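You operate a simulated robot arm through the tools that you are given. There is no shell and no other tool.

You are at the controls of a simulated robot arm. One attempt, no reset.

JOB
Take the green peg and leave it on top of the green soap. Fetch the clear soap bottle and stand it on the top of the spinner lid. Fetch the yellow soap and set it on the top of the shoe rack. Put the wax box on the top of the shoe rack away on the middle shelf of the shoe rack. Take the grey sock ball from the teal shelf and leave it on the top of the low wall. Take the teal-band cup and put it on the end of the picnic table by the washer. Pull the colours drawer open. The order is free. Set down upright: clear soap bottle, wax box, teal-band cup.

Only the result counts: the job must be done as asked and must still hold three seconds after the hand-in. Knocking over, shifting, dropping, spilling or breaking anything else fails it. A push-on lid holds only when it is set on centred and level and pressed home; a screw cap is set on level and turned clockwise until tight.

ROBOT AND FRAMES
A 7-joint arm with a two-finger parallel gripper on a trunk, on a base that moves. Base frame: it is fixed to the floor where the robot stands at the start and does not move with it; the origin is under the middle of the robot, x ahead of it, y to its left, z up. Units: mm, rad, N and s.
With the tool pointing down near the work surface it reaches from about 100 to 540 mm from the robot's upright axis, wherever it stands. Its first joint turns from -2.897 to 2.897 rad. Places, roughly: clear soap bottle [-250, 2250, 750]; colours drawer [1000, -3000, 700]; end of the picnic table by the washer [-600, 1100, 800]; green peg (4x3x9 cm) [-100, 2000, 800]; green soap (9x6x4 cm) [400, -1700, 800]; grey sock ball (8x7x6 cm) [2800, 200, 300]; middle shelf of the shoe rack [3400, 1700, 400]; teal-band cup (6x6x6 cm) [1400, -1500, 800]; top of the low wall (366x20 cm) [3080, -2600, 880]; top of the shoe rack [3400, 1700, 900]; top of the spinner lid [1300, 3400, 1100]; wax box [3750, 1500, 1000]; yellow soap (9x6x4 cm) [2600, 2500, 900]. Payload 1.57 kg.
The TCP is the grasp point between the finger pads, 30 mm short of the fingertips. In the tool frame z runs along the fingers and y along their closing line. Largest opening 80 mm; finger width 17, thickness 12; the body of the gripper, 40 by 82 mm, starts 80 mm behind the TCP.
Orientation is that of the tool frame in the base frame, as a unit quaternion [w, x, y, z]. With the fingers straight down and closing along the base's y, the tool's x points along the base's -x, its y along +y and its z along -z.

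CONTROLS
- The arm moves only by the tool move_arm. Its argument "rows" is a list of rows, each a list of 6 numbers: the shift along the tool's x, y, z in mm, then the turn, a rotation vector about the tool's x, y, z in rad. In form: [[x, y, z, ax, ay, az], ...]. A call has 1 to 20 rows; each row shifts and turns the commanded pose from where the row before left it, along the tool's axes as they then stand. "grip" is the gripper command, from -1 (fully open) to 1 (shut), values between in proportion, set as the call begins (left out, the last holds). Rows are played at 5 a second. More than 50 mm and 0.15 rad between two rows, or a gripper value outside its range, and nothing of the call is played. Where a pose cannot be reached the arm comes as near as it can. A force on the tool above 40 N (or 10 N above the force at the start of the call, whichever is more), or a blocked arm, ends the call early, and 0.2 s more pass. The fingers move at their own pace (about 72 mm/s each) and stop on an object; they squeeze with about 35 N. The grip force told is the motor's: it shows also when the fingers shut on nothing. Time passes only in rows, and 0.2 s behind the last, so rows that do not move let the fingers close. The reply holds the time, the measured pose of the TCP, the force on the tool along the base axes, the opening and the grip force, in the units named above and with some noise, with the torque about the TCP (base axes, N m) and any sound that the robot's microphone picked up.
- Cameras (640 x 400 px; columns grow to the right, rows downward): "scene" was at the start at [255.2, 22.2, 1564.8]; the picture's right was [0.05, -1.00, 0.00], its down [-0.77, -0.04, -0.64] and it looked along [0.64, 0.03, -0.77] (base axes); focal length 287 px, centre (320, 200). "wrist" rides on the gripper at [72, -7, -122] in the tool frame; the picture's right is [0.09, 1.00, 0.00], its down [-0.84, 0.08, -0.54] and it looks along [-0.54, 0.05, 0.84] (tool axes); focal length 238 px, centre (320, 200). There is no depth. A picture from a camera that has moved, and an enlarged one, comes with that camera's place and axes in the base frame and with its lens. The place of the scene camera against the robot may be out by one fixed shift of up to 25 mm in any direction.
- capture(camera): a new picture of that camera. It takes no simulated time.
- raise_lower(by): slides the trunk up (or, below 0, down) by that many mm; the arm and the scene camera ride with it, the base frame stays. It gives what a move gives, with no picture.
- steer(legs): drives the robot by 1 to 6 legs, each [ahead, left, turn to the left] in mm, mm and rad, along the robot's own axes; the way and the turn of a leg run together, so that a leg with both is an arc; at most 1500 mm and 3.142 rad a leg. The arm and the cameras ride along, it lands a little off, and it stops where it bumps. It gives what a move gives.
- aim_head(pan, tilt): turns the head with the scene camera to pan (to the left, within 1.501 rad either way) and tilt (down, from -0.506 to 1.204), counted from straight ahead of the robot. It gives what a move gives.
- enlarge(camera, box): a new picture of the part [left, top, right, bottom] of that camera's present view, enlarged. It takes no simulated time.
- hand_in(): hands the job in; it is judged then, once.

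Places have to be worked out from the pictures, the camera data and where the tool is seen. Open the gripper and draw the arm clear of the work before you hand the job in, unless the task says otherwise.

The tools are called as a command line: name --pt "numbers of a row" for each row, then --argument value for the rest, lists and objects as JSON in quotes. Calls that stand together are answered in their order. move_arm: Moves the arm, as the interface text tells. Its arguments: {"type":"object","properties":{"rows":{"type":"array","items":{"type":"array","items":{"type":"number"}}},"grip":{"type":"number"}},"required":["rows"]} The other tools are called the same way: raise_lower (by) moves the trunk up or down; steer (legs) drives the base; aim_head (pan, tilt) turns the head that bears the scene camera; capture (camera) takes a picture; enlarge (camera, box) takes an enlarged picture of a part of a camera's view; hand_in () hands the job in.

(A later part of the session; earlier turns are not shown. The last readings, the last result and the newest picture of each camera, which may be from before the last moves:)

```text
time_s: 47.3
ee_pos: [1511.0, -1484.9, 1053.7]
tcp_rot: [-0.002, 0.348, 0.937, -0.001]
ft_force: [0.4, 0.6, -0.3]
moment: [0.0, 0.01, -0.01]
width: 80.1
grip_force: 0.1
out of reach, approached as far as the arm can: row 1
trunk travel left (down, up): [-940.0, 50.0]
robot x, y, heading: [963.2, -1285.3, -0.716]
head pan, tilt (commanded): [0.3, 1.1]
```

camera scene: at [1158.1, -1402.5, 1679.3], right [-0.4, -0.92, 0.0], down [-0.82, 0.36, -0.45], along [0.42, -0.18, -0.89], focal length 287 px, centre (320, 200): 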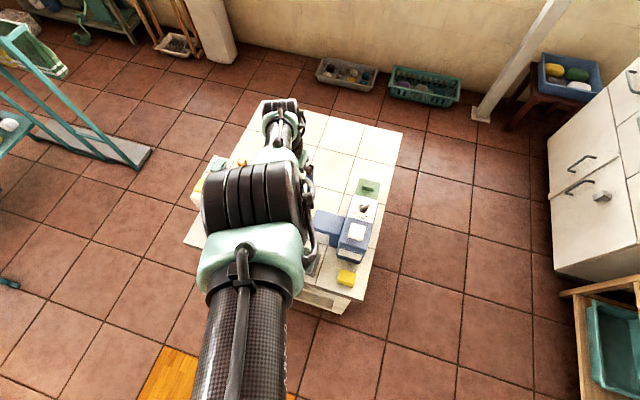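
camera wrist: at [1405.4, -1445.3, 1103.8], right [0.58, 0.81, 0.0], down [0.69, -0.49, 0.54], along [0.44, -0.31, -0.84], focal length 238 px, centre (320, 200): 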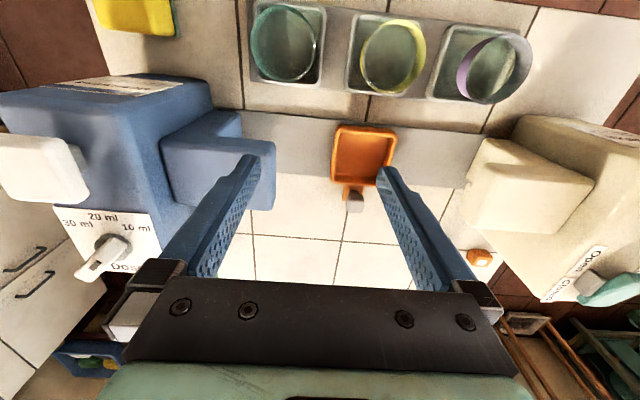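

The elbow seems past straight; I push slightly outward along the arm's line to bring it back through straight, then retract.

move_arm --pt "-40 0 15 0 0 0" --pt "40 0 -15 0 0 0" --pt "20 -20 -10 0 0 0"

```text
time_s: 48.1
ee_pos: [1453.7, -1467.1, 1079.8]
tcp_rot: [-0.003, 0.348, 0.937, 0.0]
ft_force: [-0.6, 0.2, 0.0]
moment: [0.0, 0.0, 0.01]
width: 79.7
grip_force: 0.0
out of reach, approached as far as the arm can: row 1
trunk travel left (down, up): [-940.0, 50.0]
robot x, y, heading: [960.4, -1285.4, -0.712]
head pan, tilt (commanded): [0.3, 1.1]
```

Freed: the elbow bends again. Lesson: stay well inside the reach sphere and use a lower trunk for more reach. I move over the cup at height, then lower by trunk.

move_arm --pt "24 -23 0 0 0 0" --pt "24 -22 0 0 0 0"

raise_lower --by -165

capture --camera "wrist"

```text
time_s: 48.7
ee_pos: [1388.7, -1470.5, 1079.4]
tcp_rot: [0.0, 0.349, 0.937, 0.0]
ft_force: [-0.7, 1.1, -0.3]
moment: [0.02, -0.03, 0.0]
width: 80.0
grip_force: 0.2
trunk travel left (down, up): [-940.0, 50.0]
robot x, y, heading: [961.7, -1285.8, -0.715]
head pan, tilt (commanded): [0.3, 1.1]
```

```text
time_s: 50.6
ee_pos: [1389.8, -1469.9, 913.7]
tcp_rot: [-0.001, 0.349, 0.937, 0.0]
ft_force: [0.1, -0.3, 0.3]
moment: [0.01, -0.01, -0.02]
width: 79.9
grip_force: 0.0
trunk travel left (down, up): [-775.0, 215.0]
robot x, y, heading: [962.7, -1283.5, -0.712]
head pan, tilt (commanded): [0.3, 1.1]
```

```text
taken
camera wrist: at [1332.5, -1429.1, 1037.1], right [0.58, 0.81, 0.0], down [0.69, -0.49, 0.54], along [0.44, -0.31, -0.84], focal length 238 px, centre (320, 200)
```

wrist: 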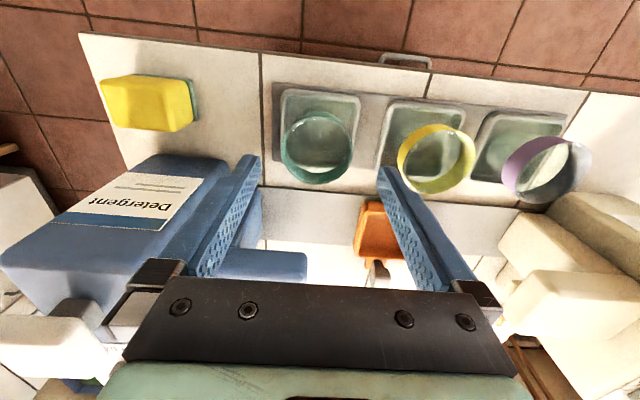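

Cup rim is centred under the TCP within ~2 mm. I lower the trunk the remaining 72 mm.

raise_lower --by -72

capture --camera "wrist"

```text
time_s: 51.7
ee_pos: [1390.2, -1470.5, 842.6]
tcp_rot: [-0.001, 0.349, 0.937, 0.0]
ft_force: [0.1, -0.3, 0.2]
moment: [0.02, 0.01, 0.0]
width: 80.2
grip_force: 0.0
trunk travel left (down, up): [-703.0, 287.0]
robot x, y, heading: [963.3, -1282.9, -0.711]
head pan, tilt (commanded): [0.3, 1.1]
```

```text
taken
camera wrist: at [1332.5, -1429.1, 965.1], right [0.58, 0.81, 0.0], down [0.68, -0.49, 0.54], along [0.44, -0.31, -0.84], focal length 238 px, centre (320, 200)
```

wrist: 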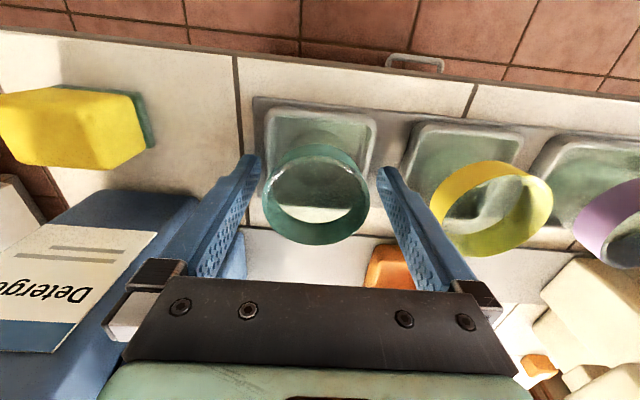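

Cup rim sits between the pads at TCP height. I close the gripper.

move_arm --pt "0 0 0 0 0 0" --pt "0 0 0 0 0 0" --pt "0 0 0 0 0 0" --pt "0 0 0 0 0 0" --grip 1

capture --camera "wrist"

```text
time_s: 52.7
ee_pos: [1389.6, -1471.5, 842.2]
tcp_rot: [-0.002, 0.35, 0.937, -0.001]
ft_force: [-8.1, -10.7, 1.1]
moment: [-0.46, 0.55, -0.86]
width: 69.4
grip_force: 44.8
trunk travel left (down, up): [-703.0, 287.0]
robot x, y, heading: [965.6, -1284.6, -0.71]
head pan, tilt (commanded): [0.3, 1.1]
```

```text
taken
camera wrist: at [1331.6, -1430.5, 965.1], right [0.58, 0.81, 0.0], down [0.68, -0.49, 0.54], along [0.44, -0.32, -0.84], focal length 238 px, centre (320, 200)
```

wrist: 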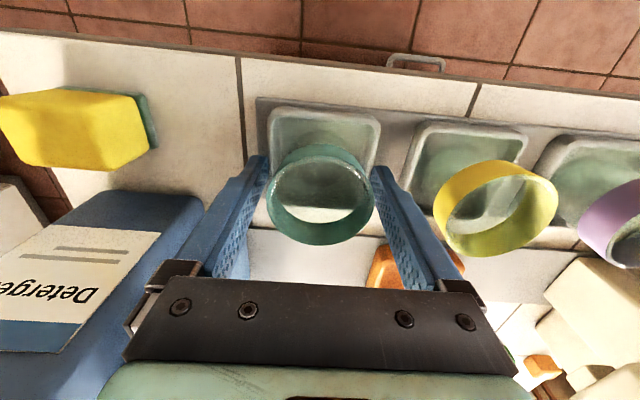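

A side load of 13 N and width 69 suggest a fingertip is catching the little tray's wall. I reopen and raise a bit before closing again.

move_arm --pt "0 0 0 0 0 0" --pt "0 0 0 0 0 0" --grip -1

enlarge --camera "wrist" --box '[220, 80, 420, 260]'

```text
time_s: 53.3
ee_pos: [1390.0, -1469.5, 842.3]
tcp_rot: [0.0, 0.348, 0.938, 0.0]
ft_force: [0.2, -0.1, 0.4]
moment: [0.02, -0.01, -0.01]
width: 80.3
grip_force: 0.1
trunk travel left (down, up): [-703.0, 287.0]
robot x, y, heading: [959.6, -1283.5, -0.714]
head pan, tilt (commanded): [0.3, 1.1]
```

```text
2.22 times, centred on (320, 170) of wrist
camera zoom: at [1332.9, -1428.6, 965.2], right [0.58, 0.82, 0.0], down [0.69, -0.49, 0.54], along [0.44, -0.31, -0.84], focal length 530 px, centre (320, 267)
```

zoom: 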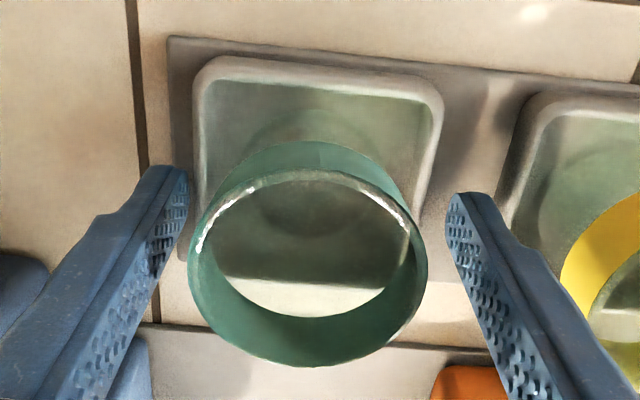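

The cup is ~3.5 mm off-centre toward the right-hand finger. I shift by that much, raise 8 mm, and close again.

move_arm --pt "0 -3.5 -8 0 0 0" --pt "0 0 0 0 0 0"

enlarge --camera "wrist" --box '[220, 80, 420, 260]'

move_arm --pt "0 0 0 0 0 0" --pt "0 0 0 0 0 0" --grip 0.2

enlarge --camera "wrist" --box '[220, 80, 420, 260]'

```text
time_s: 53.9
ee_pos: [1387.4, -1472.9, 850.2]
tcp_rot: [-0.001, 0.348, 0.937, 0.0]
ft_force: [0.4, -0.1, -0.2]
moment: [0.0, -0.02, 0.0]
width: 80.0
grip_force: 0.1
trunk travel left (down, up): [-703.0, 287.0]
robot x, y, heading: [963.0, -1287.0, -0.71]
head pan, tilt (commanded): [0.3, 1.1]
```

```text
2.22 times, centred on (320, 170) of wrist
camera zoom: at [1330.4, -1431.6, 973.0], right [0.58, 0.81, 0.0], down [0.68, -0.49, 0.54], along [0.44, -0.31, -0.84], focal length 530 px, centre (320, 267)
```

zoom: 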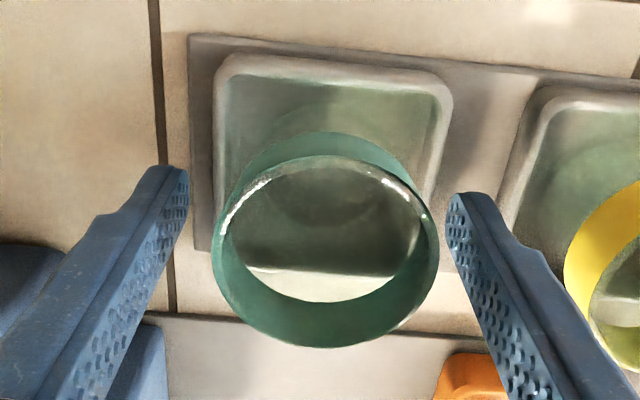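

```text
time_s: 54.5
ee_pos: [1388.1, -1473.0, 851.1]
tcp_rot: [0.0, 0.348, 0.937, 0.001]
ft_force: [-0.8, -0.2, 0.6]
moment: [0.0, 0.02, 0.0]
width: 52.5
grip_force: 33.0
trunk travel left (down, up): [-703.0, 287.0]
robot x, y, heading: [965.5, -1286.5, -0.713]
head pan, tilt (commanded): [0.3, 1.1]
```

```text
2.22 times, centred on (320, 170) of wrist
camera zoom: at [1330.4, -1431.5, 973.0], right [0.58, 0.81, 0.0], down [0.68, -0.49, 0.54], along [0.44, -0.31, -0.84], focal length 530 px, centre (320, 267)
```

zoom: 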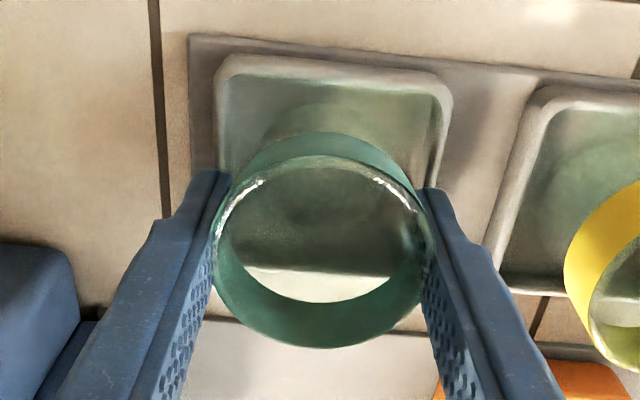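

The gripper holds the cup (52.5 mm, 33 N). I firm the grip and lift with the trunk.

move_arm --pt "0 0 0 0 0 0" --pt "0 0 0 0 0 0" --grip 1

raise_lower --by 40

capture --camera "wrist"

```text
time_s: 55.1
ee_pos: [1388.5, -1472.4, 850.4]
tcp_rot: [-0.001, 0.348, 0.937, 0.0]
ft_force: [-0.1, -1.5, -0.2]
moment: [0.0, 0.01, 0.0]
width: 52.4
grip_force: 35.3
trunk travel left (down, up): [-703.0, 287.0]
robot x, y, heading: [964.0, -1281.8, -0.709]
head pan, tilt (commanded): [0.3, 1.1]
```

```text
time_s: 55.9
ee_pos: [1386.0, -1473.7, 890.8]
tcp_rot: [-0.001, 0.348, 0.937, 0.001]
ft_force: [0.3, 0.1, -0.5]
moment: [0.02, -0.01, -0.02]
width: 52.3
grip_force: 35.1
trunk travel left (down, up): [-743.0, 247.0]
robot x, y, heading: [963.9, -1287.3, -0.714]
head pan, tilt (commanded): [0.3, 1.1]
```

```text
taken
camera wrist: at [1330.5, -1431.5, 1012.9], right [0.58, 0.81, 0.0], down [0.69, -0.49, 0.54], along [0.44, -0.31, -0.84], focal length 238 px, centre (320, 200)
```

wrist: 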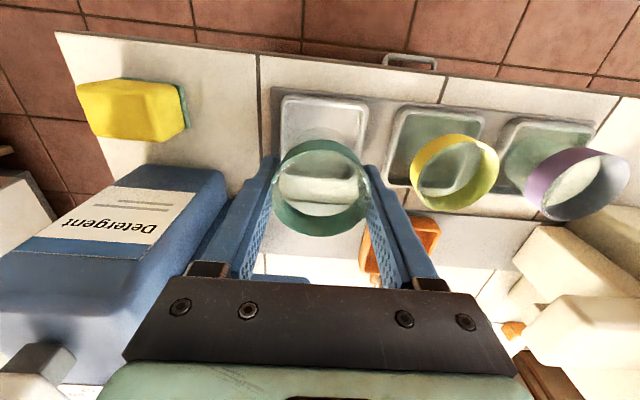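

Cup is clear of its tray, which stayed put. I raise further and back away from the trolley.

raise_lower --by 160

move_arm --pt "30 0 0 0 0 0" --pt "30 0 0 0 0 0"

steer --legs '[[-500, 0, 0]]'

aim_head --pan 0.0 --tilt 0.8

capture --camera "scene"

```text
time_s: 57.7
ee_pos: [1387.4, -1472.4, 1051.8]
tcp_rot: [0.0, 0.348, 0.937, -0.001]
ft_force: [0.4, -0.5, -1.2]
moment: [-0.03, -0.02, -0.02]
width: 52.1
grip_force: 35.2
trunk travel left (down, up): [-903.0, 87.0]
robot x, y, heading: [964.3, -1287.5, -0.713]
head pan, tilt (commanded): [0.3, 1.1]
```

```text
time_s: 58.3
ee_pos: [1340.0, -1433.4, 1051.9]
tcp_rot: [0.0, 0.349, 0.937, 0.0]
ft_force: [0.1, 0.1, -0.7]
moment: [0.0, -0.04, 0.0]
width: 52.6
grip_force: 35.1
trunk travel left (down, up): [-903.0, 87.0]
robot x, y, heading: [966.1, -1285.6, -0.717]
head pan, tilt (commanded): [0.3, 1.1]
```

```text
time_s: 61.3
ee_pos: [956.5, -1103.6, 1050.7]
tcp_rot: [0.0, 0.349, 0.937, 0.001]
ft_force: [0.5, 0.9, -0.3]
moment: [0.0, 0.01, -0.04]
width: 52.7
grip_force: 35.1
trunk travel left (down, up): [-903.0, 87.0]
robot x, y, heading: [578.5, -954.4, -0.716]
head pan, tilt (commanded): [0.3, 1.1]
```

```text
time_s: 62.1
ee_pos: [956.9, -1103.7, 1051.9]
tcp_rot: [0.0, 0.348, 0.938, 0.0]
ft_force: [0.0, -0.3, -1.2]
moment: [-0.01, -0.03, 0.0]
width: 52.1
grip_force: 35.2
trunk travel left (down, up): [-903.0, 87.0]
robot x, y, heading: [578.6, -952.3, -0.712]
head pan, tilt (commanded): [0.0, 0.799]
```

```text
taken
camera scene: at [778.4, -1099.4, 1664.0], right [-0.65, -0.76, 0.0], down [-0.54, 0.47, -0.7], along [0.53, -0.45, -0.72], focal length 287 px, centre (320, 200)
```

scene: 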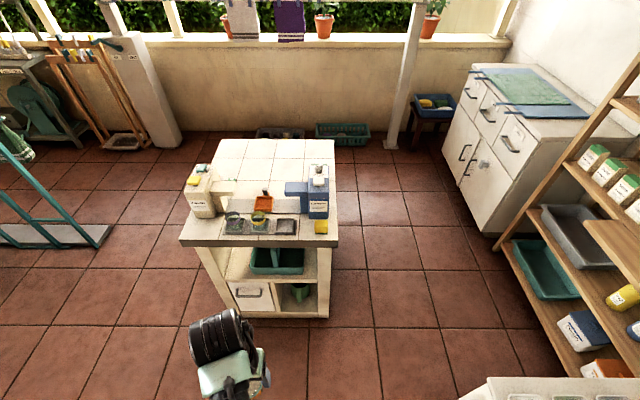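

Now I drive to the washer end of the picnic table: turn left to face along the table (heading ≈0.875), then slide left in two legs.

steer --legs '[[0, 0, 1.588], [100, 1000, 0]]'

aim_head --pan 0.7 --tilt 0.7

capture --camera "scene"

```text
time_s: 71.2
ee_pos: [-2.3, 136.9, 1050.7]
tcp_rot: [-0.001, -0.436, 0.9, 0.0]
ft_force: [0.1, 0.7, 0.3]
moment: [0.04, 0.01, -0.02]
width: 52.5
grip_force: 34.7
trunk travel left (down, up): [-903.0, 87.0]
robot x, y, heading: [-137.0, -245.7, 0.901]
head pan, tilt (commanded): [0.0, 0.799]
```

```text
time_s: 72.2
ee_pos: [-1.2, 135.3, 1052.3]
tcp_rot: [-0.001, -0.436, 0.9, 0.0]
ft_force: [0.4, -0.4, 0.1]
moment: [-0.03, 0.01, 0.03]
width: 52.7
grip_force: 34.8
trunk travel left (down, up): [-903.0, 87.0]
robot x, y, heading: [-136.4, -244.6, 0.897]
head pan, tilt (commanded): [0.7, 0.7]
```

```text
taken
camera scene: at [-23.9, -10.7, 1672.3], right [1.0, 0.03, 0.0], down [0.02, -0.64, -0.76], along [-0.02, 0.76, -0.64], focal length 287 px, centre (320, 200)
```

scene: 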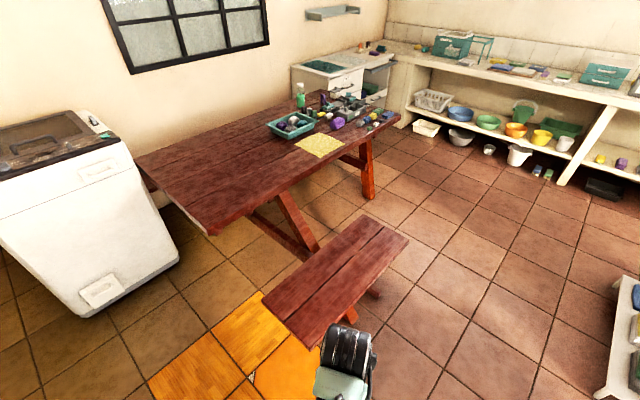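

Path is clear. I drive the rest to face the table's washer end.

steer --legs '[[150, 950, -0.02], [120, 110, 0]]'

aim_head --pan 0.0 --tilt 0.8

capture --camera "scene"

capture --camera "wrist"

```text
time_s: 78.3
ee_pos: [-641.5, 1008.0, 1050.4]
tcp_rot: [0.0, -0.423, 0.906, 0.0]
ft_force: [-0.5, 0.0, -0.5]
moment: [-0.04, -0.02, 0.05]
width: 52.4
grip_force: 34.9
trunk travel left (down, up): [-903.0, 87.0]
robot x, y, heading: [-785.3, 630.7, 0.875]
head pan, tilt (commanded): [0.7, 0.7]
```

```text
time_s: 79.4
ee_pos: [-642.3, 1009.2, 1051.2]
tcp_rot: [-0.001, -0.423, 0.906, -0.001]
ft_force: [-0.2, -0.7, -1.0]
moment: [0.02, 0.0, -0.02]
width: 52.4
grip_force: 35.0
trunk travel left (down, up): [-903.0, 87.0]
robot x, y, heading: [-782.3, 629.7, 0.872]
head pan, tilt (commanded): [0.0, 0.799]
```

```text
taken
camera scene: at [-616.6, 841.3, 1664.0], right [0.77, -0.64, 0.0], down [-0.46, -0.55, -0.7], along [0.45, 0.53, -0.72], focal length 287 px, centre (320, 200)
```

scene: 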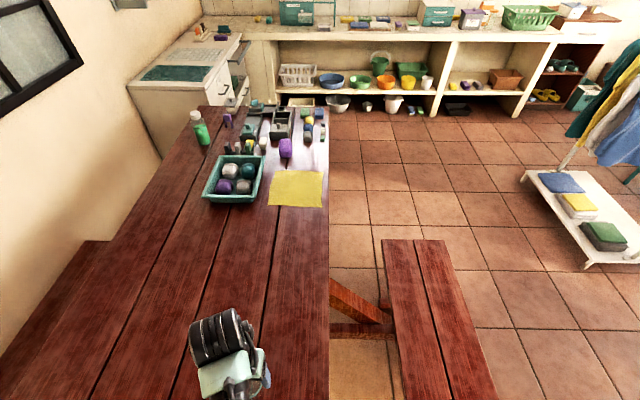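

```text
taken
camera wrist: at [-681.6, 949.9, 1173.5], right [-0.82, 0.57, 0.0], down [0.48, 0.69, 0.54], along [0.31, 0.44, -0.84], focal length 238 px, centre (320, 200)
```

wrist: 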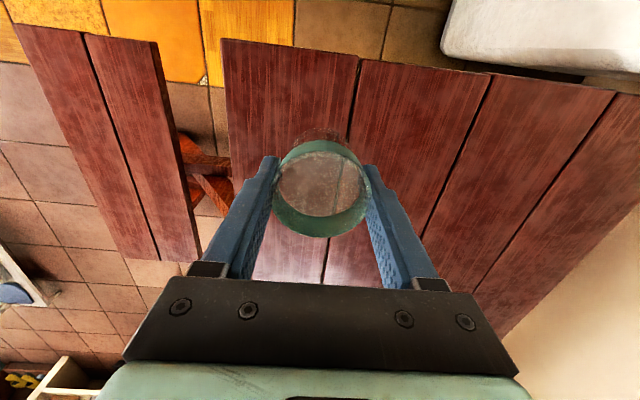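

The table end is right below. I extend 90 mm further over the table (to about (-584,1077)) and lower the trunk partway.

move_arm --pt "-30 0 0 0 0 0" --pt "-30 0 0 0 0 0" --pt "-30 0 0 0 0 0"

raise_lower --by -200

capture --camera "wrist"

capture --camera "scene"

```text
time_s: 80.2
ee_pos: [-582.8, 1080.1, 1050.7]
tcp_rot: [-0.001, -0.423, 0.906, -0.001]
ft_force: [0.0, -0.8, -1.4]
moment: [0.05, 0.0, 0.01]
width: 52.2
grip_force: 35.3
trunk travel left (down, up): [-903.0, 87.0]
robot x, y, heading: [-790.0, 633.5, 0.871]
head pan, tilt (commanded): [0.0, 0.799]
```

```text
time_s: 82.3
ee_pos: [-583.1, 1079.0, 851.7]
tcp_rot: [-0.001, -0.423, 0.906, -0.001]
ft_force: [0.1, 0.5, -0.2]
moment: [0.01, -0.02, 0.02]
width: 52.4
grip_force: 34.9
trunk travel left (down, up): [-703.0, 287.0]
robot x, y, heading: [-789.0, 631.9, 0.876]
head pan, tilt (commanded): [0.0, 0.799]
```

```text
taken
camera wrist: at [-622.7, 1019.2, 973.9], right [-0.82, 0.57, 0.0], down [0.48, 0.69, 0.54], along [0.31, 0.44, -0.84], focal length 238 px, centre (320, 200)
```

wrist: 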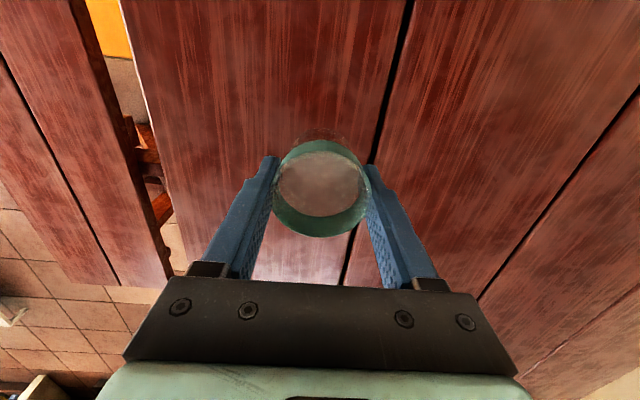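

```text
taken
camera scene: at [-616.6, 841.1, 1464.1], right [0.77, -0.64, 0.0], down [-0.46, -0.55, -0.7], along [0.45, 0.53, -0.72], focal length 287 px, centre (320, 200)
```

scene: 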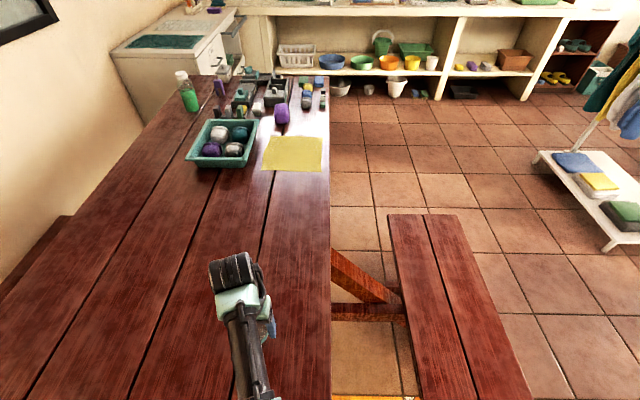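

Clear planks under the cup, away from the seam. I lower 20 mm by trunk, then feel for contact with small arm steps.

raise_lower --by -20

move_arm --pt "0 0 4 0 0 0" --pt "0 0 4 0 0 0" --pt "0 0 4 0 0 0"

enlarge --camera "wrist" --box '[220, 80, 420, 260]'

```text
time_s: 83.0
ee_pos: [-583.8, 1079.4, 830.8]
tcp_rot: [0.0, -0.423, 0.906, -0.001]
ft_force: [0.7, -0.3, -0.4]
moment: [-0.01, -0.03, 0.0]
width: 52.4
grip_force: 34.7
trunk travel left (down, up): [-683.0, 307.0]
robot x, y, heading: [-784.4, 627.1, 0.873]
head pan, tilt (commanded): [0.0, 0.799]
```

```text
time_s: 83.8
ee_pos: [-583.1, 1078.7, 819.9]
tcp_rot: [-0.001, -0.422, 0.906, 0.0]
ft_force: [-0.7, 0.5, 0.5]
moment: [-0.04, 0.01, 0.04]
width: 52.4
grip_force: 35.1
trunk travel left (down, up): [-683.0, 307.0]
robot x, y, heading: [-784.8, 631.1, 0.876]
head pan, tilt (commanded): [0.0, 0.799]
```

```text
2.22 times, centred on (320, 170) of wrist
camera zoom: at [-622.8, 1019.3, 942.1], right [-0.82, 0.57, 0.0], down [0.48, 0.69, 0.54], along [0.31, 0.44, -0.84], focal length 530 px, centre (320, 267)
```

zoom: 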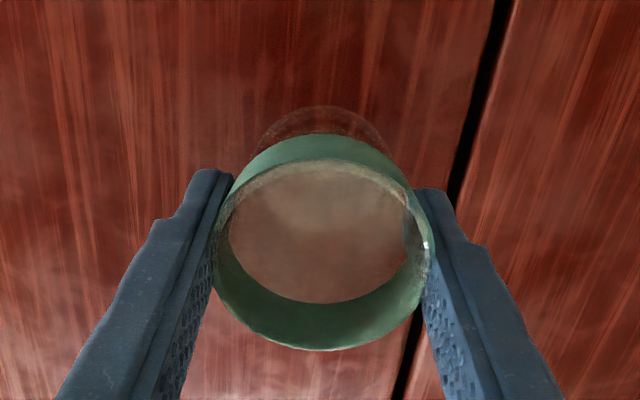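

No contact yet at z≈820. I continue down in 2–3 mm steps watching the force.

move_arm --pt "0 0 3 0 0 0" --pt "0 0 3 0 0 0"

move_arm --pt "0 0 2 0 0 0" --pt "0 0 2 0 0 0"

move_arm --pt "0 0 2 0 0 0" --pt "0 0 2 0 0 0"

```text
time_s: 84.4
ee_pos: [-585.1, 1078.9, 813.9]
tcp_rot: [-0.001, -0.422, 0.906, 0.0]
ft_force: [-0.1, -0.5, -1.3]
moment: [-0.01, -0.01, 0.01]
width: 52.4
grip_force: 35.3
trunk travel left (down, up): [-683.0, 307.0]
robot x, y, heading: [-785.3, 627.3, 0.87]
head pan, tilt (commanded): [0.0, 0.799]
```

```text
time_s: 85.0
ee_pos: [-583.1, 1079.4, 810.1]
tcp_rot: [-0.001, -0.422, 0.907, -0.001]
ft_force: [-0.6, -0.4, 0.1]
moment: [-0.04, 0.01, -0.02]
width: 52.4
grip_force: 34.6
trunk travel left (down, up): [-683.0, 307.0]
robot x, y, heading: [-789.7, 631.5, 0.871]
head pan, tilt (commanded): [0.0, 0.799]
```

```text
time_s: 85.6
ee_pos: [-583.5, 1079.7, 805.7]
tcp_rot: [-0.001, -0.423, 0.906, 0.0]
ft_force: [0.1, -0.2, -0.4]
moment: [0.0, -0.01, -0.03]
width: 52.1
grip_force: 35.2
trunk travel left (down, up): [-683.0, 307.0]
robot x, y, heading: [-786.0, 630.1, 0.873]
head pan, tilt (commanded): [0.0, 0.799]
```

Still free at z≈806; I keep going down slowly.

move_arm --pt "0 0 2 0 0 0" --pt "0 0 2 0 0 0" --pt "0 0 2 0 0 0"

move_arm --pt "0 0 2 0 0 0" --pt "0 0 2 0 0 0" --pt "0 0 2 0 0 0"

enlarge --camera "wrist" --box '[220, 80, 420, 260]'

```text
time_s: 86.4
ee_pos: [-584.0, 1078.2, 799.2]
tcp_rot: [0.0, -0.422, 0.907, -0.001]
ft_force: [0.5, -0.2, 0.0]
moment: [-0.03, 0.05, -0.01]
width: 52.6
grip_force: 35.3
trunk travel left (down, up): [-683.0, 307.0]
robot x, y, heading: [-785.9, 631.1, 0.874]
head pan, tilt (commanded): [0.0, 0.799]
```

```text
time_s: 87.2
ee_pos: [-583.7, 1079.3, 794.2]
tcp_rot: [-0.001, -0.422, 0.906, -0.001]
ft_force: [0.5, -0.1, 0.1]
moment: [-0.04, 0.0, -0.02]
width: 52.2
grip_force: 35.0
trunk travel left (down, up): [-683.0, 307.0]
robot x, y, heading: [-784.4, 629.5, 0.867]
head pan, tilt (commanded): [0.0, 0.799]
```

```text
2.22 times, centred on (320, 170) of wrist
camera zoom: at [-623.2, 1018.5, 916.1], right [-0.82, 0.57, 0.0], down [0.48, 0.69, 0.54], along [0.31, 0.44, -0.84], focal length 530 px, centre (320, 267)
```

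zoom: 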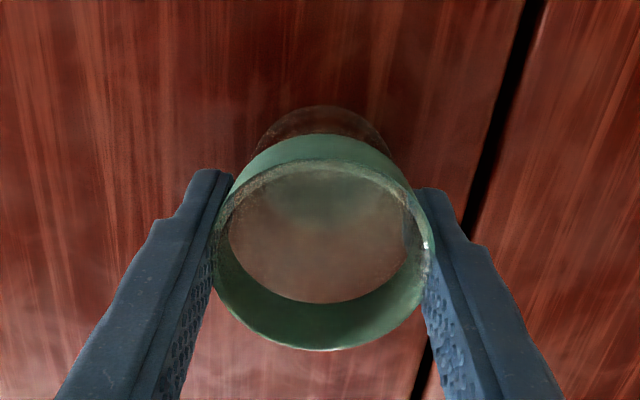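

Seam parallax puts the tabletop near z≈750. I continue down in small steps until contact shows.

move_arm --pt "0 0 2 0 0 0" --pt "0 0 2 0 0 0"

move_arm --pt "0 0 2 0 0 0" --pt "0 0 2 0 0 0"

move_arm --pt "0 0 2 0 0 0" --pt "0 0 2 0 0 0"

```text
time_s: 87.8
ee_pos: [-583.1, 1079.5, 792.2]
tcp_rot: [0.002, -0.423, 0.906, 0.002]
ft_force: [-5.0, -4.5, 24.6]
moment: [-0.3, 0.24, 0.0]
width: 52.6
grip_force: 35.4
trunk travel left (down, up): [-683.0, 307.0]
robot x, y, heading: [-788.7, 626.6, 0.876]
head pan, tilt (commanded): [0.0, 0.799]
```

```text
time_s: 88.4
ee_pos: [-582.9, 1080.3, 787.7]
tcp_rot: [0.003, -0.422, 0.906, 0.002]
ft_force: [-1.9, 0.2, 27.0]
moment: [0.03, -0.04, 0.05]
width: 52.6
grip_force: 34.8
trunk travel left (down, up): [-683.0, 307.0]
robot x, y, heading: [-786.3, 627.3, 0.874]
head pan, tilt (commanded): [0.0, 0.799]
```

```text
time_s: 89.0
ee_pos: [-584.0, 1079.2, 783.2]
tcp_rot: [0.002, -0.423, 0.906, 0.002]
ft_force: [-2.1, 0.3, 27.3]
moment: [-0.1, 0.04, 0.04]
width: 52.4
grip_force: 34.7
trunk travel left (down, up): [-683.0, 307.0]
robot x, y, heading: [-783.3, 629.7, 0.874]
head pan, tilt (commanded): [0.0, 0.799]
```

Contact at z≈792; the cup is on the table (it slid slightly in the pads). I relax 2 mm upward and open.

move_arm --pt "0 0 -2 0 0 0"

move_arm --pt "0 0 0 0 0 0" --pt "0 0 0 0 0 0" --pt "0 0 0 0 0 0" --grip -1

capture --camera "wrist"

```text
time_s: 89.4
ee_pos: [-582.8, 1079.8, 783.8]
tcp_rot: [0.001, -0.422, 0.906, 0.0]
ft_force: [2.6, 5.9, 14.6]
moment: [0.23, -0.12, 0.01]
width: 52.6
grip_force: 35.2
trunk travel left (down, up): [-683.0, 307.0]
robot x, y, heading: [-785.5, 631.7, 0.879]
head pan, tilt (commanded): [0.0, 0.799]
```

```text
time_s: 90.2
ee_pos: [-583.1, 1079.2, 782.8]
tcp_rot: [0.0, -0.423, 0.906, 0.0]
ft_force: [0.3, 0.0, -1.2]
moment: [0.0, 0.0, -0.01]
width: 80.1
grip_force: 0.1
trunk travel left (down, up): [-683.0, 307.0]
robot x, y, heading: [-788.9, 629.6, 0.871]
head pan, tilt (commanded): [0.0, 0.799]
```

```text
taken
camera wrist: at [-622.8, 1019.0, 905.2], right [-0.82, 0.57, 0.0], down [0.48, 0.69, 0.54], along [0.31, 0.44, -0.84], focal length 238 px, centre (320, 200)
```

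wrist: 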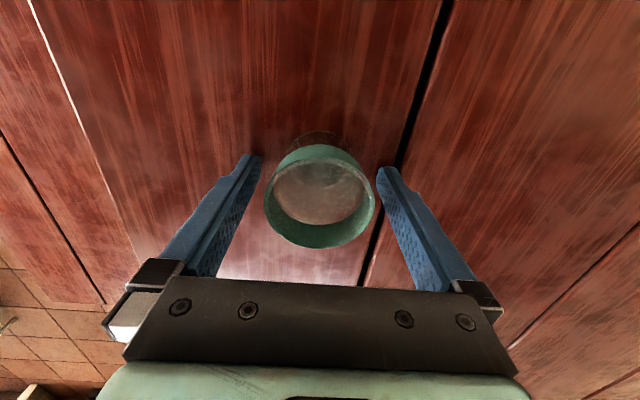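

The cup stands on the table end. I raise the trunk and check it, then study the far end of the table for the peg and bottle.

raise_lower --by 250

capture --camera "wrist"

capture --camera "scene"

enlarge --camera "scene" --box '[170, 90, 350, 210]'

```text
time_s: 92.8
ee_pos: [-582.9, 1078.8, 1033.7]
tcp_rot: [-0.001, -0.423, 0.906, -0.001]
ft_force: [0.5, -0.9, 0.1]
moment: [-0.01, 0.03, 0.01]
width: 79.8
grip_force: 0.1
trunk travel left (down, up): [-933.0, 57.0]
robot x, y, heading: [-788.8, 628.8, 0.873]
head pan, tilt (commanded): [0.0, 0.799]
```

```text
taken
camera wrist: at [-622.6, 1019.2, 1155.5], right [-0.82, 0.57, 0.0], down [0.48, 0.69, 0.54], along [0.31, 0.44, -0.84], focal length 238 px, centre (320, 200)
```

wrist: 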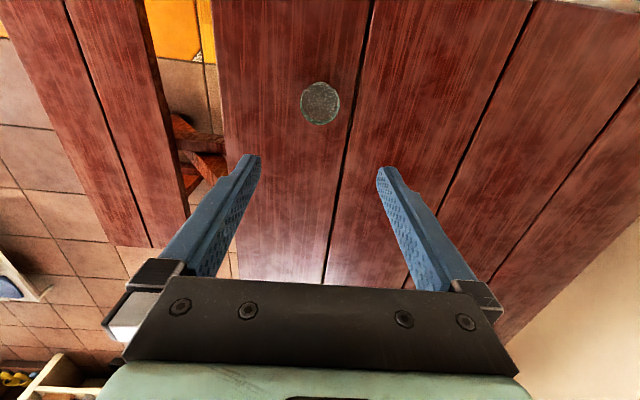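

```text
taken
camera scene: at [-616.6, 841.1, 1694.0], right [0.77, -0.64, 0.0], down [-0.46, -0.55, -0.7], along [0.45, 0.53, -0.72], focal length 287 px, centre (320, 200)
```

scene: 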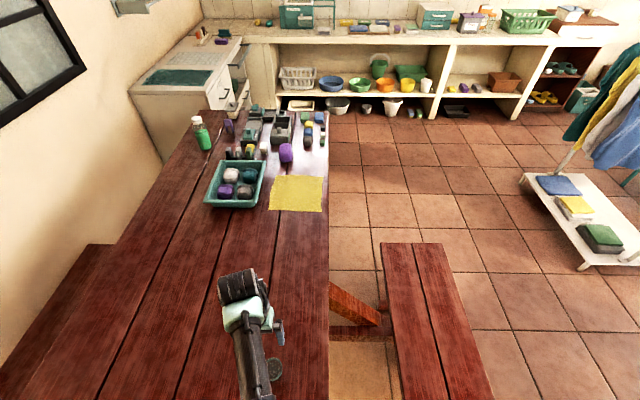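

```text
3.33 times, centred on (260, 150) of scene
camera zoom: at [-616.6, 841.1, 1694.0], right [0.77, -0.64, 0.0], down [-0.46, -0.55, -0.7], along [0.45, 0.53, -0.72], focal length 956 px, centre (520, 367)
```

zoom: 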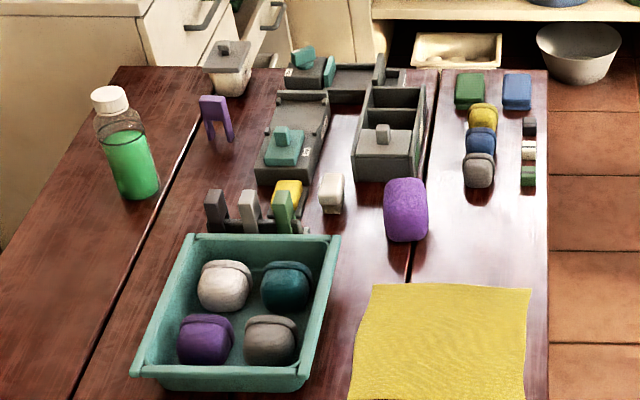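

I zoom on the placed cup to verify it stands upright.

enlarge --camera "wrist" --box '[280, 60, 380, 140]'

enlarge --camera "scene" --box '[230, 340, 320, 400]'

```text
5.00 times, centred on (330, 100) of wrist
camera zoom: at [-622.6, 1019.2, 1155.5], right [-0.82, 0.57, 0.0], down [0.48, 0.69, 0.54], along [0.31, 0.44, -0.84], focal length 1192 px, centre (270, 700)
```

zoom: 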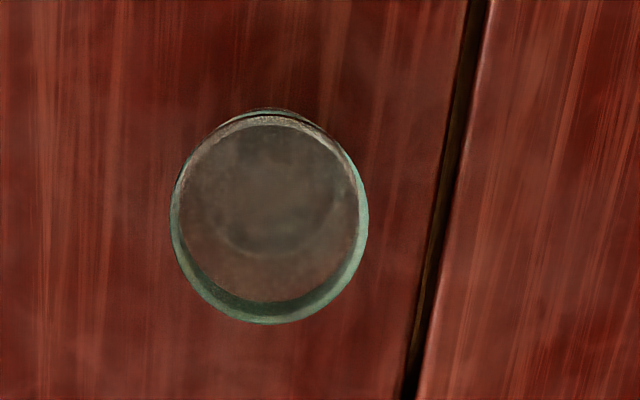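

```text
6.67 times, centred on (275, 370) of scene
camera zoom: at [-616.6, 841.1, 1694.0], right [0.77, -0.64, 0.0], down [-0.46, -0.55, -0.7], along [0.45, 0.53, -0.72], focal length 1911 px, centre (620, -933)
```

zoom: 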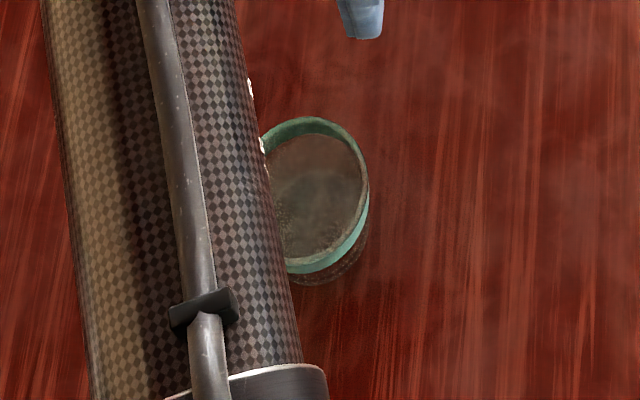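

The cup stands upright. Next, the green peg (about (-120,2017)): I'll drive around the bench to the table's open side beyond the bench. First to a waypoint clear of everything, turning to face the table.

steer --legs '[[-156, -1028, 0], [0, 0, 1.564], [-60, -740, 0]]'

aim_head --pan -0.9 --tilt 0.8

capture --camera "scene"

```text
time_s: 105.5
ee_pos: [-52.4, 585.0, 1033.8]
tcp_rot: [-0.001, 0.944, -0.329, 0.001]
ft_force: [0.6, 1.0, -0.7]
moment: [-0.06, -0.03, -0.01]
width: 80.1
grip_force: 0.0
trunk travel left (down, up): [-933.0, 57.0]
robot x, y, heading: [402.5, 398.3, 2.467]
head pan, tilt (commanded): [0.0, 0.799]
```

```text
time_s: 106.7
ee_pos: [-52.3, 585.9, 1033.7]
tcp_rot: [0.001, 0.944, -0.329, 0.0]
ft_force: [0.2, -0.6, 0.5]
moment: [0.03, 0.0, 0.0]
width: 80.0
grip_force: 0.0
trunk travel left (down, up): [-933.0, 57.0]
robot x, y, heading: [398.9, 391.7, 2.466]
head pan, tilt (commanded): [-0.901, 0.799]
```

```text
taken
camera scene: at [276.9, 600.0, 1694.0], right [1.0, 0.0, 0.0], down [0.0, -0.72, -0.7], along [0.0, 0.7, -0.72], focal length 287 px, centre (320, 200)
```

scene: 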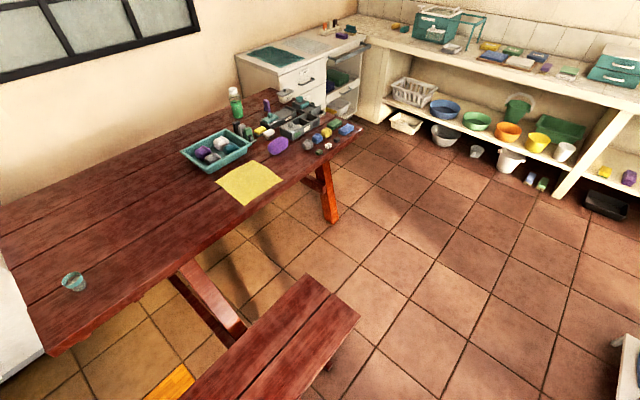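

Clear route. I zoom on the pegs from here for geometry, before driving on.

enlarge --camera "scene" --box '[220, 80, 300, 150]'

steer --legs '[[129, -1120, 0]]'

aim_head --pan 0.0 --tilt 0.6

capture --camera "scene"

```text
5.71 times, centred on (260, 115) of scene
camera zoom: at [276.9, 600.0, 1694.0], right [1.0, 0.0, 0.0], down [0.0, -0.72, -0.7], along [0.0, 0.7, -0.72], focal length 1638 px, centre (663, 686)
```

zoom: 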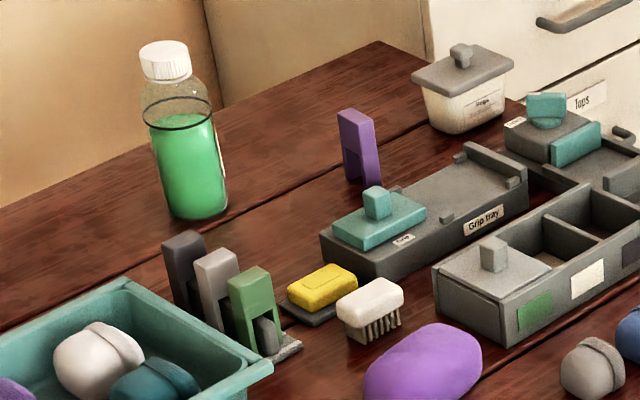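

```text
time_s: 112.4
ee_pos: [532.5, 1534.1, 1033.3]
tcp_rot: [0.0, 0.945, -0.327, 0.001]
ft_force: [-0.2, 0.9, 1.0]
moment: [-0.03, -0.01, 0.01]
width: 80.1
grip_force: 0.2
trunk travel left (down, up): [-933.0, 57.0]
robot x, y, heading: [988.8, 1346.0, 2.477]
head pan, tilt (commanded): [-0.901, 0.799]
```

```text
time_s: 113.6
ee_pos: [532.8, 1535.0, 1032.8]
tcp_rot: [0.0, 0.945, -0.326, 0.0]
ft_force: [0.0, 0.6, 0.6]
moment: [0.01, 0.02, -0.01]
width: 80.1
grip_force: 0.1
trunk travel left (down, up): [-933.0, 57.0]
robot x, y, heading: [984.6, 1344.4, 2.473]
head pan, tilt (commanded): [0.0, 0.6]
```

```text
taken
camera scene: at [792.8, 1524.6, 1710.9], right [0.62, 0.79, 0.0], down [0.44, -0.35, -0.82], along [-0.65, 0.51, -0.57], focal length 287 px, centre (320, 200)
```

scene: 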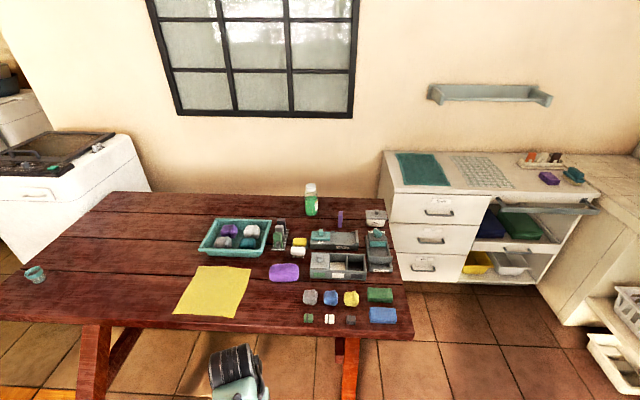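

From here I zoom in on the pegs, the bottle and their neighbours.

enlarge --camera "scene" --box '[260, 210, 340, 265]'

enlarge --camera "scene" --box '[270, 170, 420, 280]'

```text
7.27 times, centred on (300, 238) of scene
camera zoom: at [792.8, 1524.6, 1710.9], right [0.62, 0.79, 0.0], down [0.44, -0.35, -0.82], along [-0.65, 0.51, -0.57], focal length 2085 px, centre (466, -73)
```

zoom: 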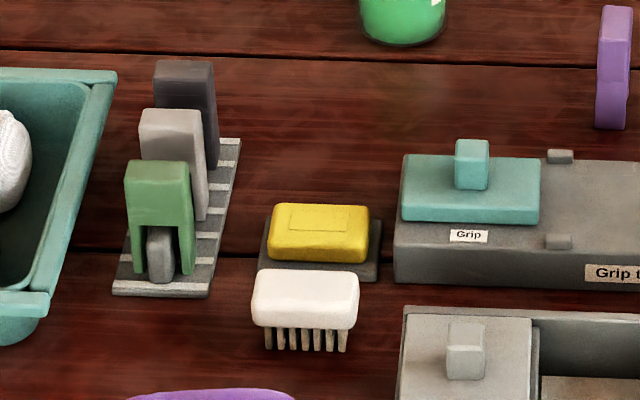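

```text
3.64 times, centred on (345, 225) of scene
camera zoom: at [792.8, 1524.6, 1710.9], right [0.62, 0.79, 0.0], down [0.44, -0.35, -0.82], along [-0.65, 0.51, -0.57], focal length 1043 px, centre (229, 109)
```

zoom: 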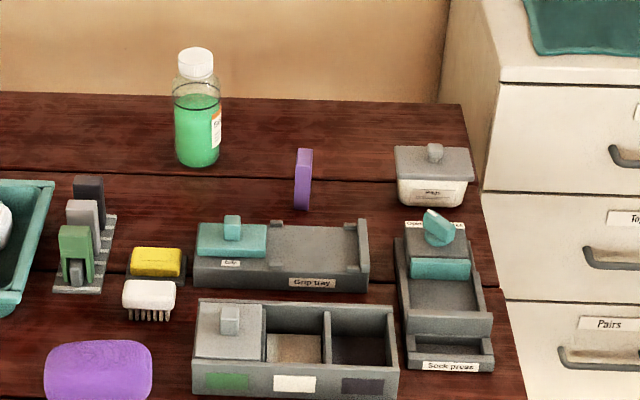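

The green peg straddles a post at the near end of a small rack; I can grip it across its width with the tool pitched forward for reach. I drive up close to the table edge, in two steps.

steer --legs '[[470, 197, -0.042]]'

aim_head --pan 0.0 --tilt 1.0

capture --camera "scene"

```text
time_s: 116.6
ee_pos: [56.1, 1688.5, 1034.8]
tcp_rot: [0.001, 0.94, -0.342, 0.001]
ft_force: [0.6, 0.4, 0.5]
moment: [-0.03, 0.0, 0.02]
width: 79.9
grip_force: 0.0
trunk travel left (down, up): [-933.0, 57.0]
robot x, y, heading: [508.7, 1482.9, 2.445]
head pan, tilt (commanded): [0.0, 0.6]
```

```text
time_s: 117.5
ee_pos: [55.3, 1686.6, 1032.5]
tcp_rot: [0.0, 0.939, -0.343, 0.001]
ft_force: [0.6, -0.4, 0.4]
moment: [0.0, 0.0, -0.02]
width: 79.8
grip_force: 0.1
trunk travel left (down, up): [-933.0, 57.0]
robot x, y, heading: [502.1, 1481.9, 2.444]
head pan, tilt (commanded): [0.0, 1.0]
```

```text
taken
camera scene: at [329.3, 1656.7, 1679.0], right [0.64, 0.77, 0.0], down [0.64, -0.54, -0.54], along [-0.41, 0.35, -0.84], focal length 287 px, centre (320, 200)
```

scene: 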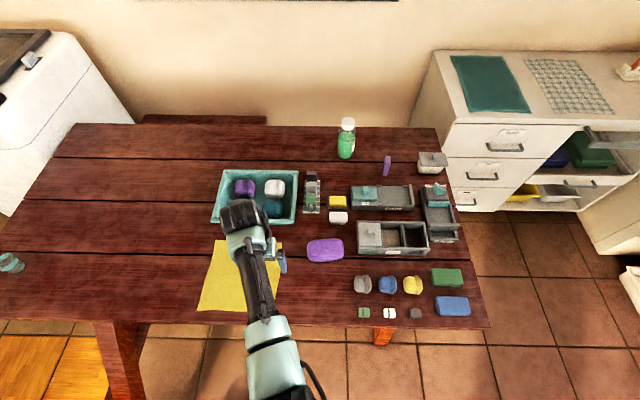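

I enlarge the peg rack from this overhead angle.

enlarge --camera "scene" --box '[280, 160, 370, 220]'

```text
6.67 times, centred on (325, 190) of scene
camera zoom: at [329.3, 1656.7, 1679.0], right [0.64, 0.77, 0.0], down [0.64, -0.54, -0.54], along [-0.41, 0.35, -0.84], focal length 1911 px, centre (287, 267)
```

zoom: 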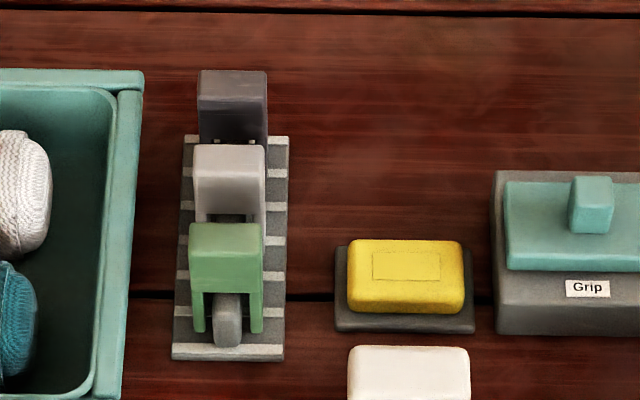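

Peg centre ≈(-116,1988), with ~20 mm gap to the next peg and ~33 mm to the tray lip. I drive 105 mm closer, then swing the arm over, pitch the tool forward 0.6 rad and raise it for a trunk lowering.

steer --legs '[[105, 0, 0]]'

move_arm --pt "0 -30 -40 0 0 0" --pt "0 -30 -40 0 0 0" --pt "0 -30 -40 0 0 0" --pt "0 -20 -40 0 0 0" --pt "0 0 -40 0 -0.15 0" --pt "0 0 -40 0 -0.15 0" --pt "0 0 0 0 -0.15 0" --pt "0 0 0 0 -0.15 0" --grip -0.5

capture --camera "scene"

```text
time_s: 118.6
ee_pos: [-24.6, 1753.0, 1033.7]
tcp_rot: [0.0, 0.94, -0.341, 0.001]
ft_force: [0.1, -1.3, 0.5]
moment: [-0.01, 0.0, -0.01]
width: 79.8
grip_force: 0.0
trunk travel left (down, up): [-933.0, 57.0]
robot x, y, heading: [421.5, 1553.3, 2.446]
head pan, tilt (commanded): [0.0, 1.0]
```

```text
time_s: 120.4
ee_pos: [51.7, 1833.7, 1273.2]
tcp_rot: [-0.102, 0.898, -0.326, -0.279]
ft_force: [0.3, -0.1, -0.5]
moment: [0.04, 0.0, -0.05]
width: 60.0
grip_force: 0.0
out of reach, approached as far as the arm can: row 4
trunk travel left (down, up): [-933.0, 57.0]
robot x, y, heading: [422.3, 1552.3, 2.441]
head pan, tilt (commanded): [0.0, 1.0]
```

```text
taken
camera scene: at [249.3, 1721.5, 1679.2], right [0.64, 0.77, 0.0], down [0.64, -0.54, -0.54], along [-0.41, 0.35, -0.84], focal length 287 px, centre (320, 200)
```

scene: 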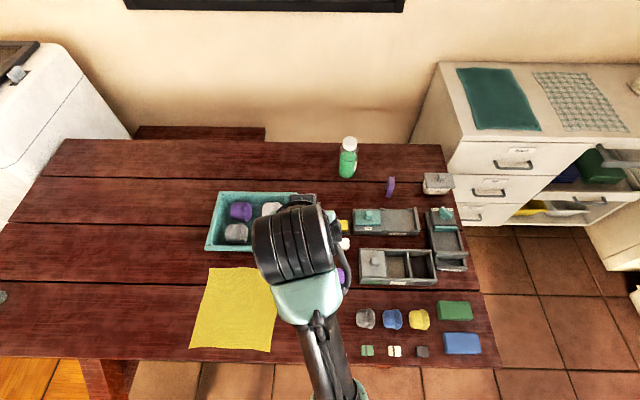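

Pose is as wanted (0.6 rad forward pitch). I lower the trunk by 370 mm, ending with fingers above the table's near part.

raise_lower --by -370

capture --camera "wrist"

capture --camera "scene"

```text
time_s: 124.0
ee_pos: [51.1, 1834.5, 902.6]
tcp_rot: [-0.101, 0.898, -0.325, -0.277]
ft_force: [0.1, 0.0, 0.1]
moment: [-0.04, -0.03, -0.02]
width: 59.9
grip_force: 0.2
trunk travel left (down, up): [-563.0, 427.0]
robot x, y, heading: [425.6, 1551.8, 2.445]
head pan, tilt (commanded): [0.0, 1.0]
```

```text
taken
camera wrist: at [155.1, 1757.6, 962.8], right [-0.58, -0.81, -0.05], down [-0.35, 0.19, 0.92], along [-0.74, 0.55, -0.39], focal length 238 px, centre (320, 200)
```

wrist: 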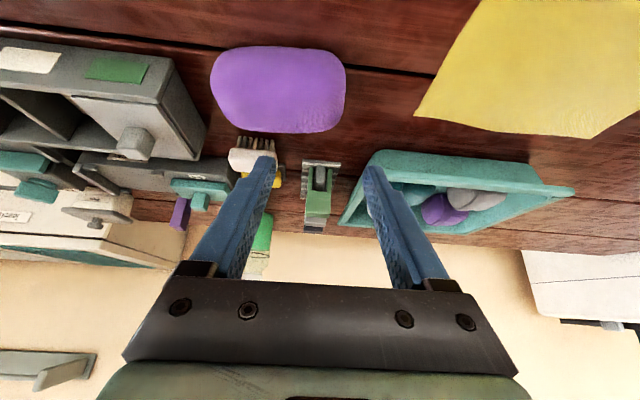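

```text
taken
camera scene: at [248.9, 1723.8, 1309.0], right [0.64, 0.77, 0.0], down [0.65, -0.54, -0.54], along [-0.41, 0.35, -0.84], focal length 287 px, centre (320, 200)
```

scene: 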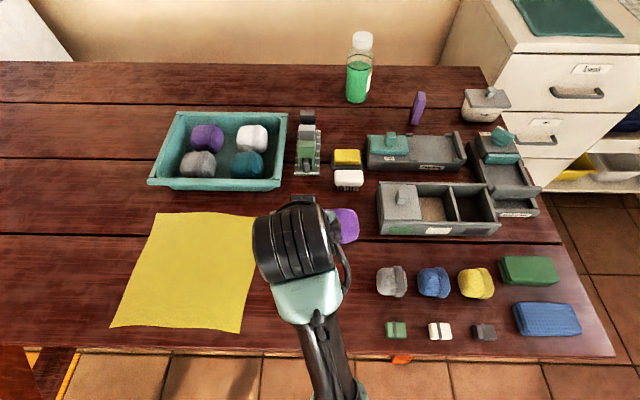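

The wrist camera now sees the green peg between the fingers. I enlarge it for accurate placement.

enlarge --camera "wrist" --box '[260, 140, 380, 250]'

enlarge --camera "scene" --box '[270, 90, 390, 210]'

```text
3.64 times, centred on (320, 195) of wrist
camera zoom: at [155.1, 1757.6, 962.8], right [-0.58, -0.81, -0.05], down [-0.35, 0.19, 0.92], along [-0.74, 0.55, -0.39], focal length 867 px, centre (320, 218)
```

zoom: 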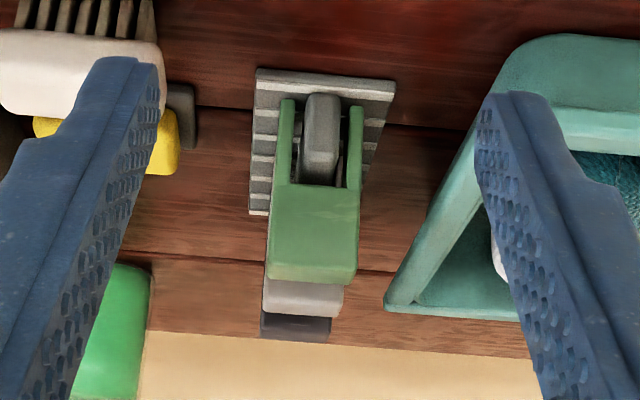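

```text
3.33 times, centred on (330, 150) of scene
camera zoom: at [248.9, 1723.8, 1309.0], right [0.64, 0.77, 0.0], down [0.65, -0.54, -0.54], along [-0.41, 0.35, -0.84], focal length 956 px, centre (287, 367)
```

zoom: 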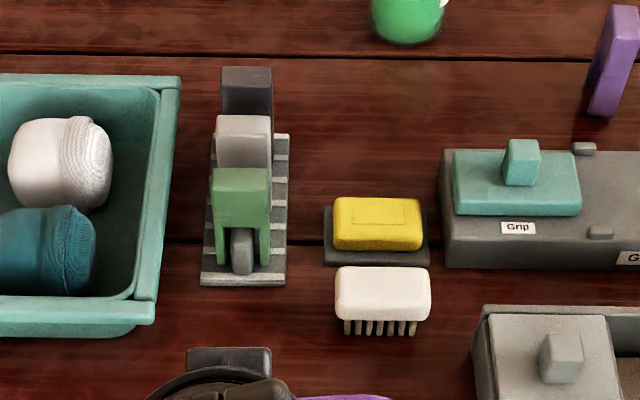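

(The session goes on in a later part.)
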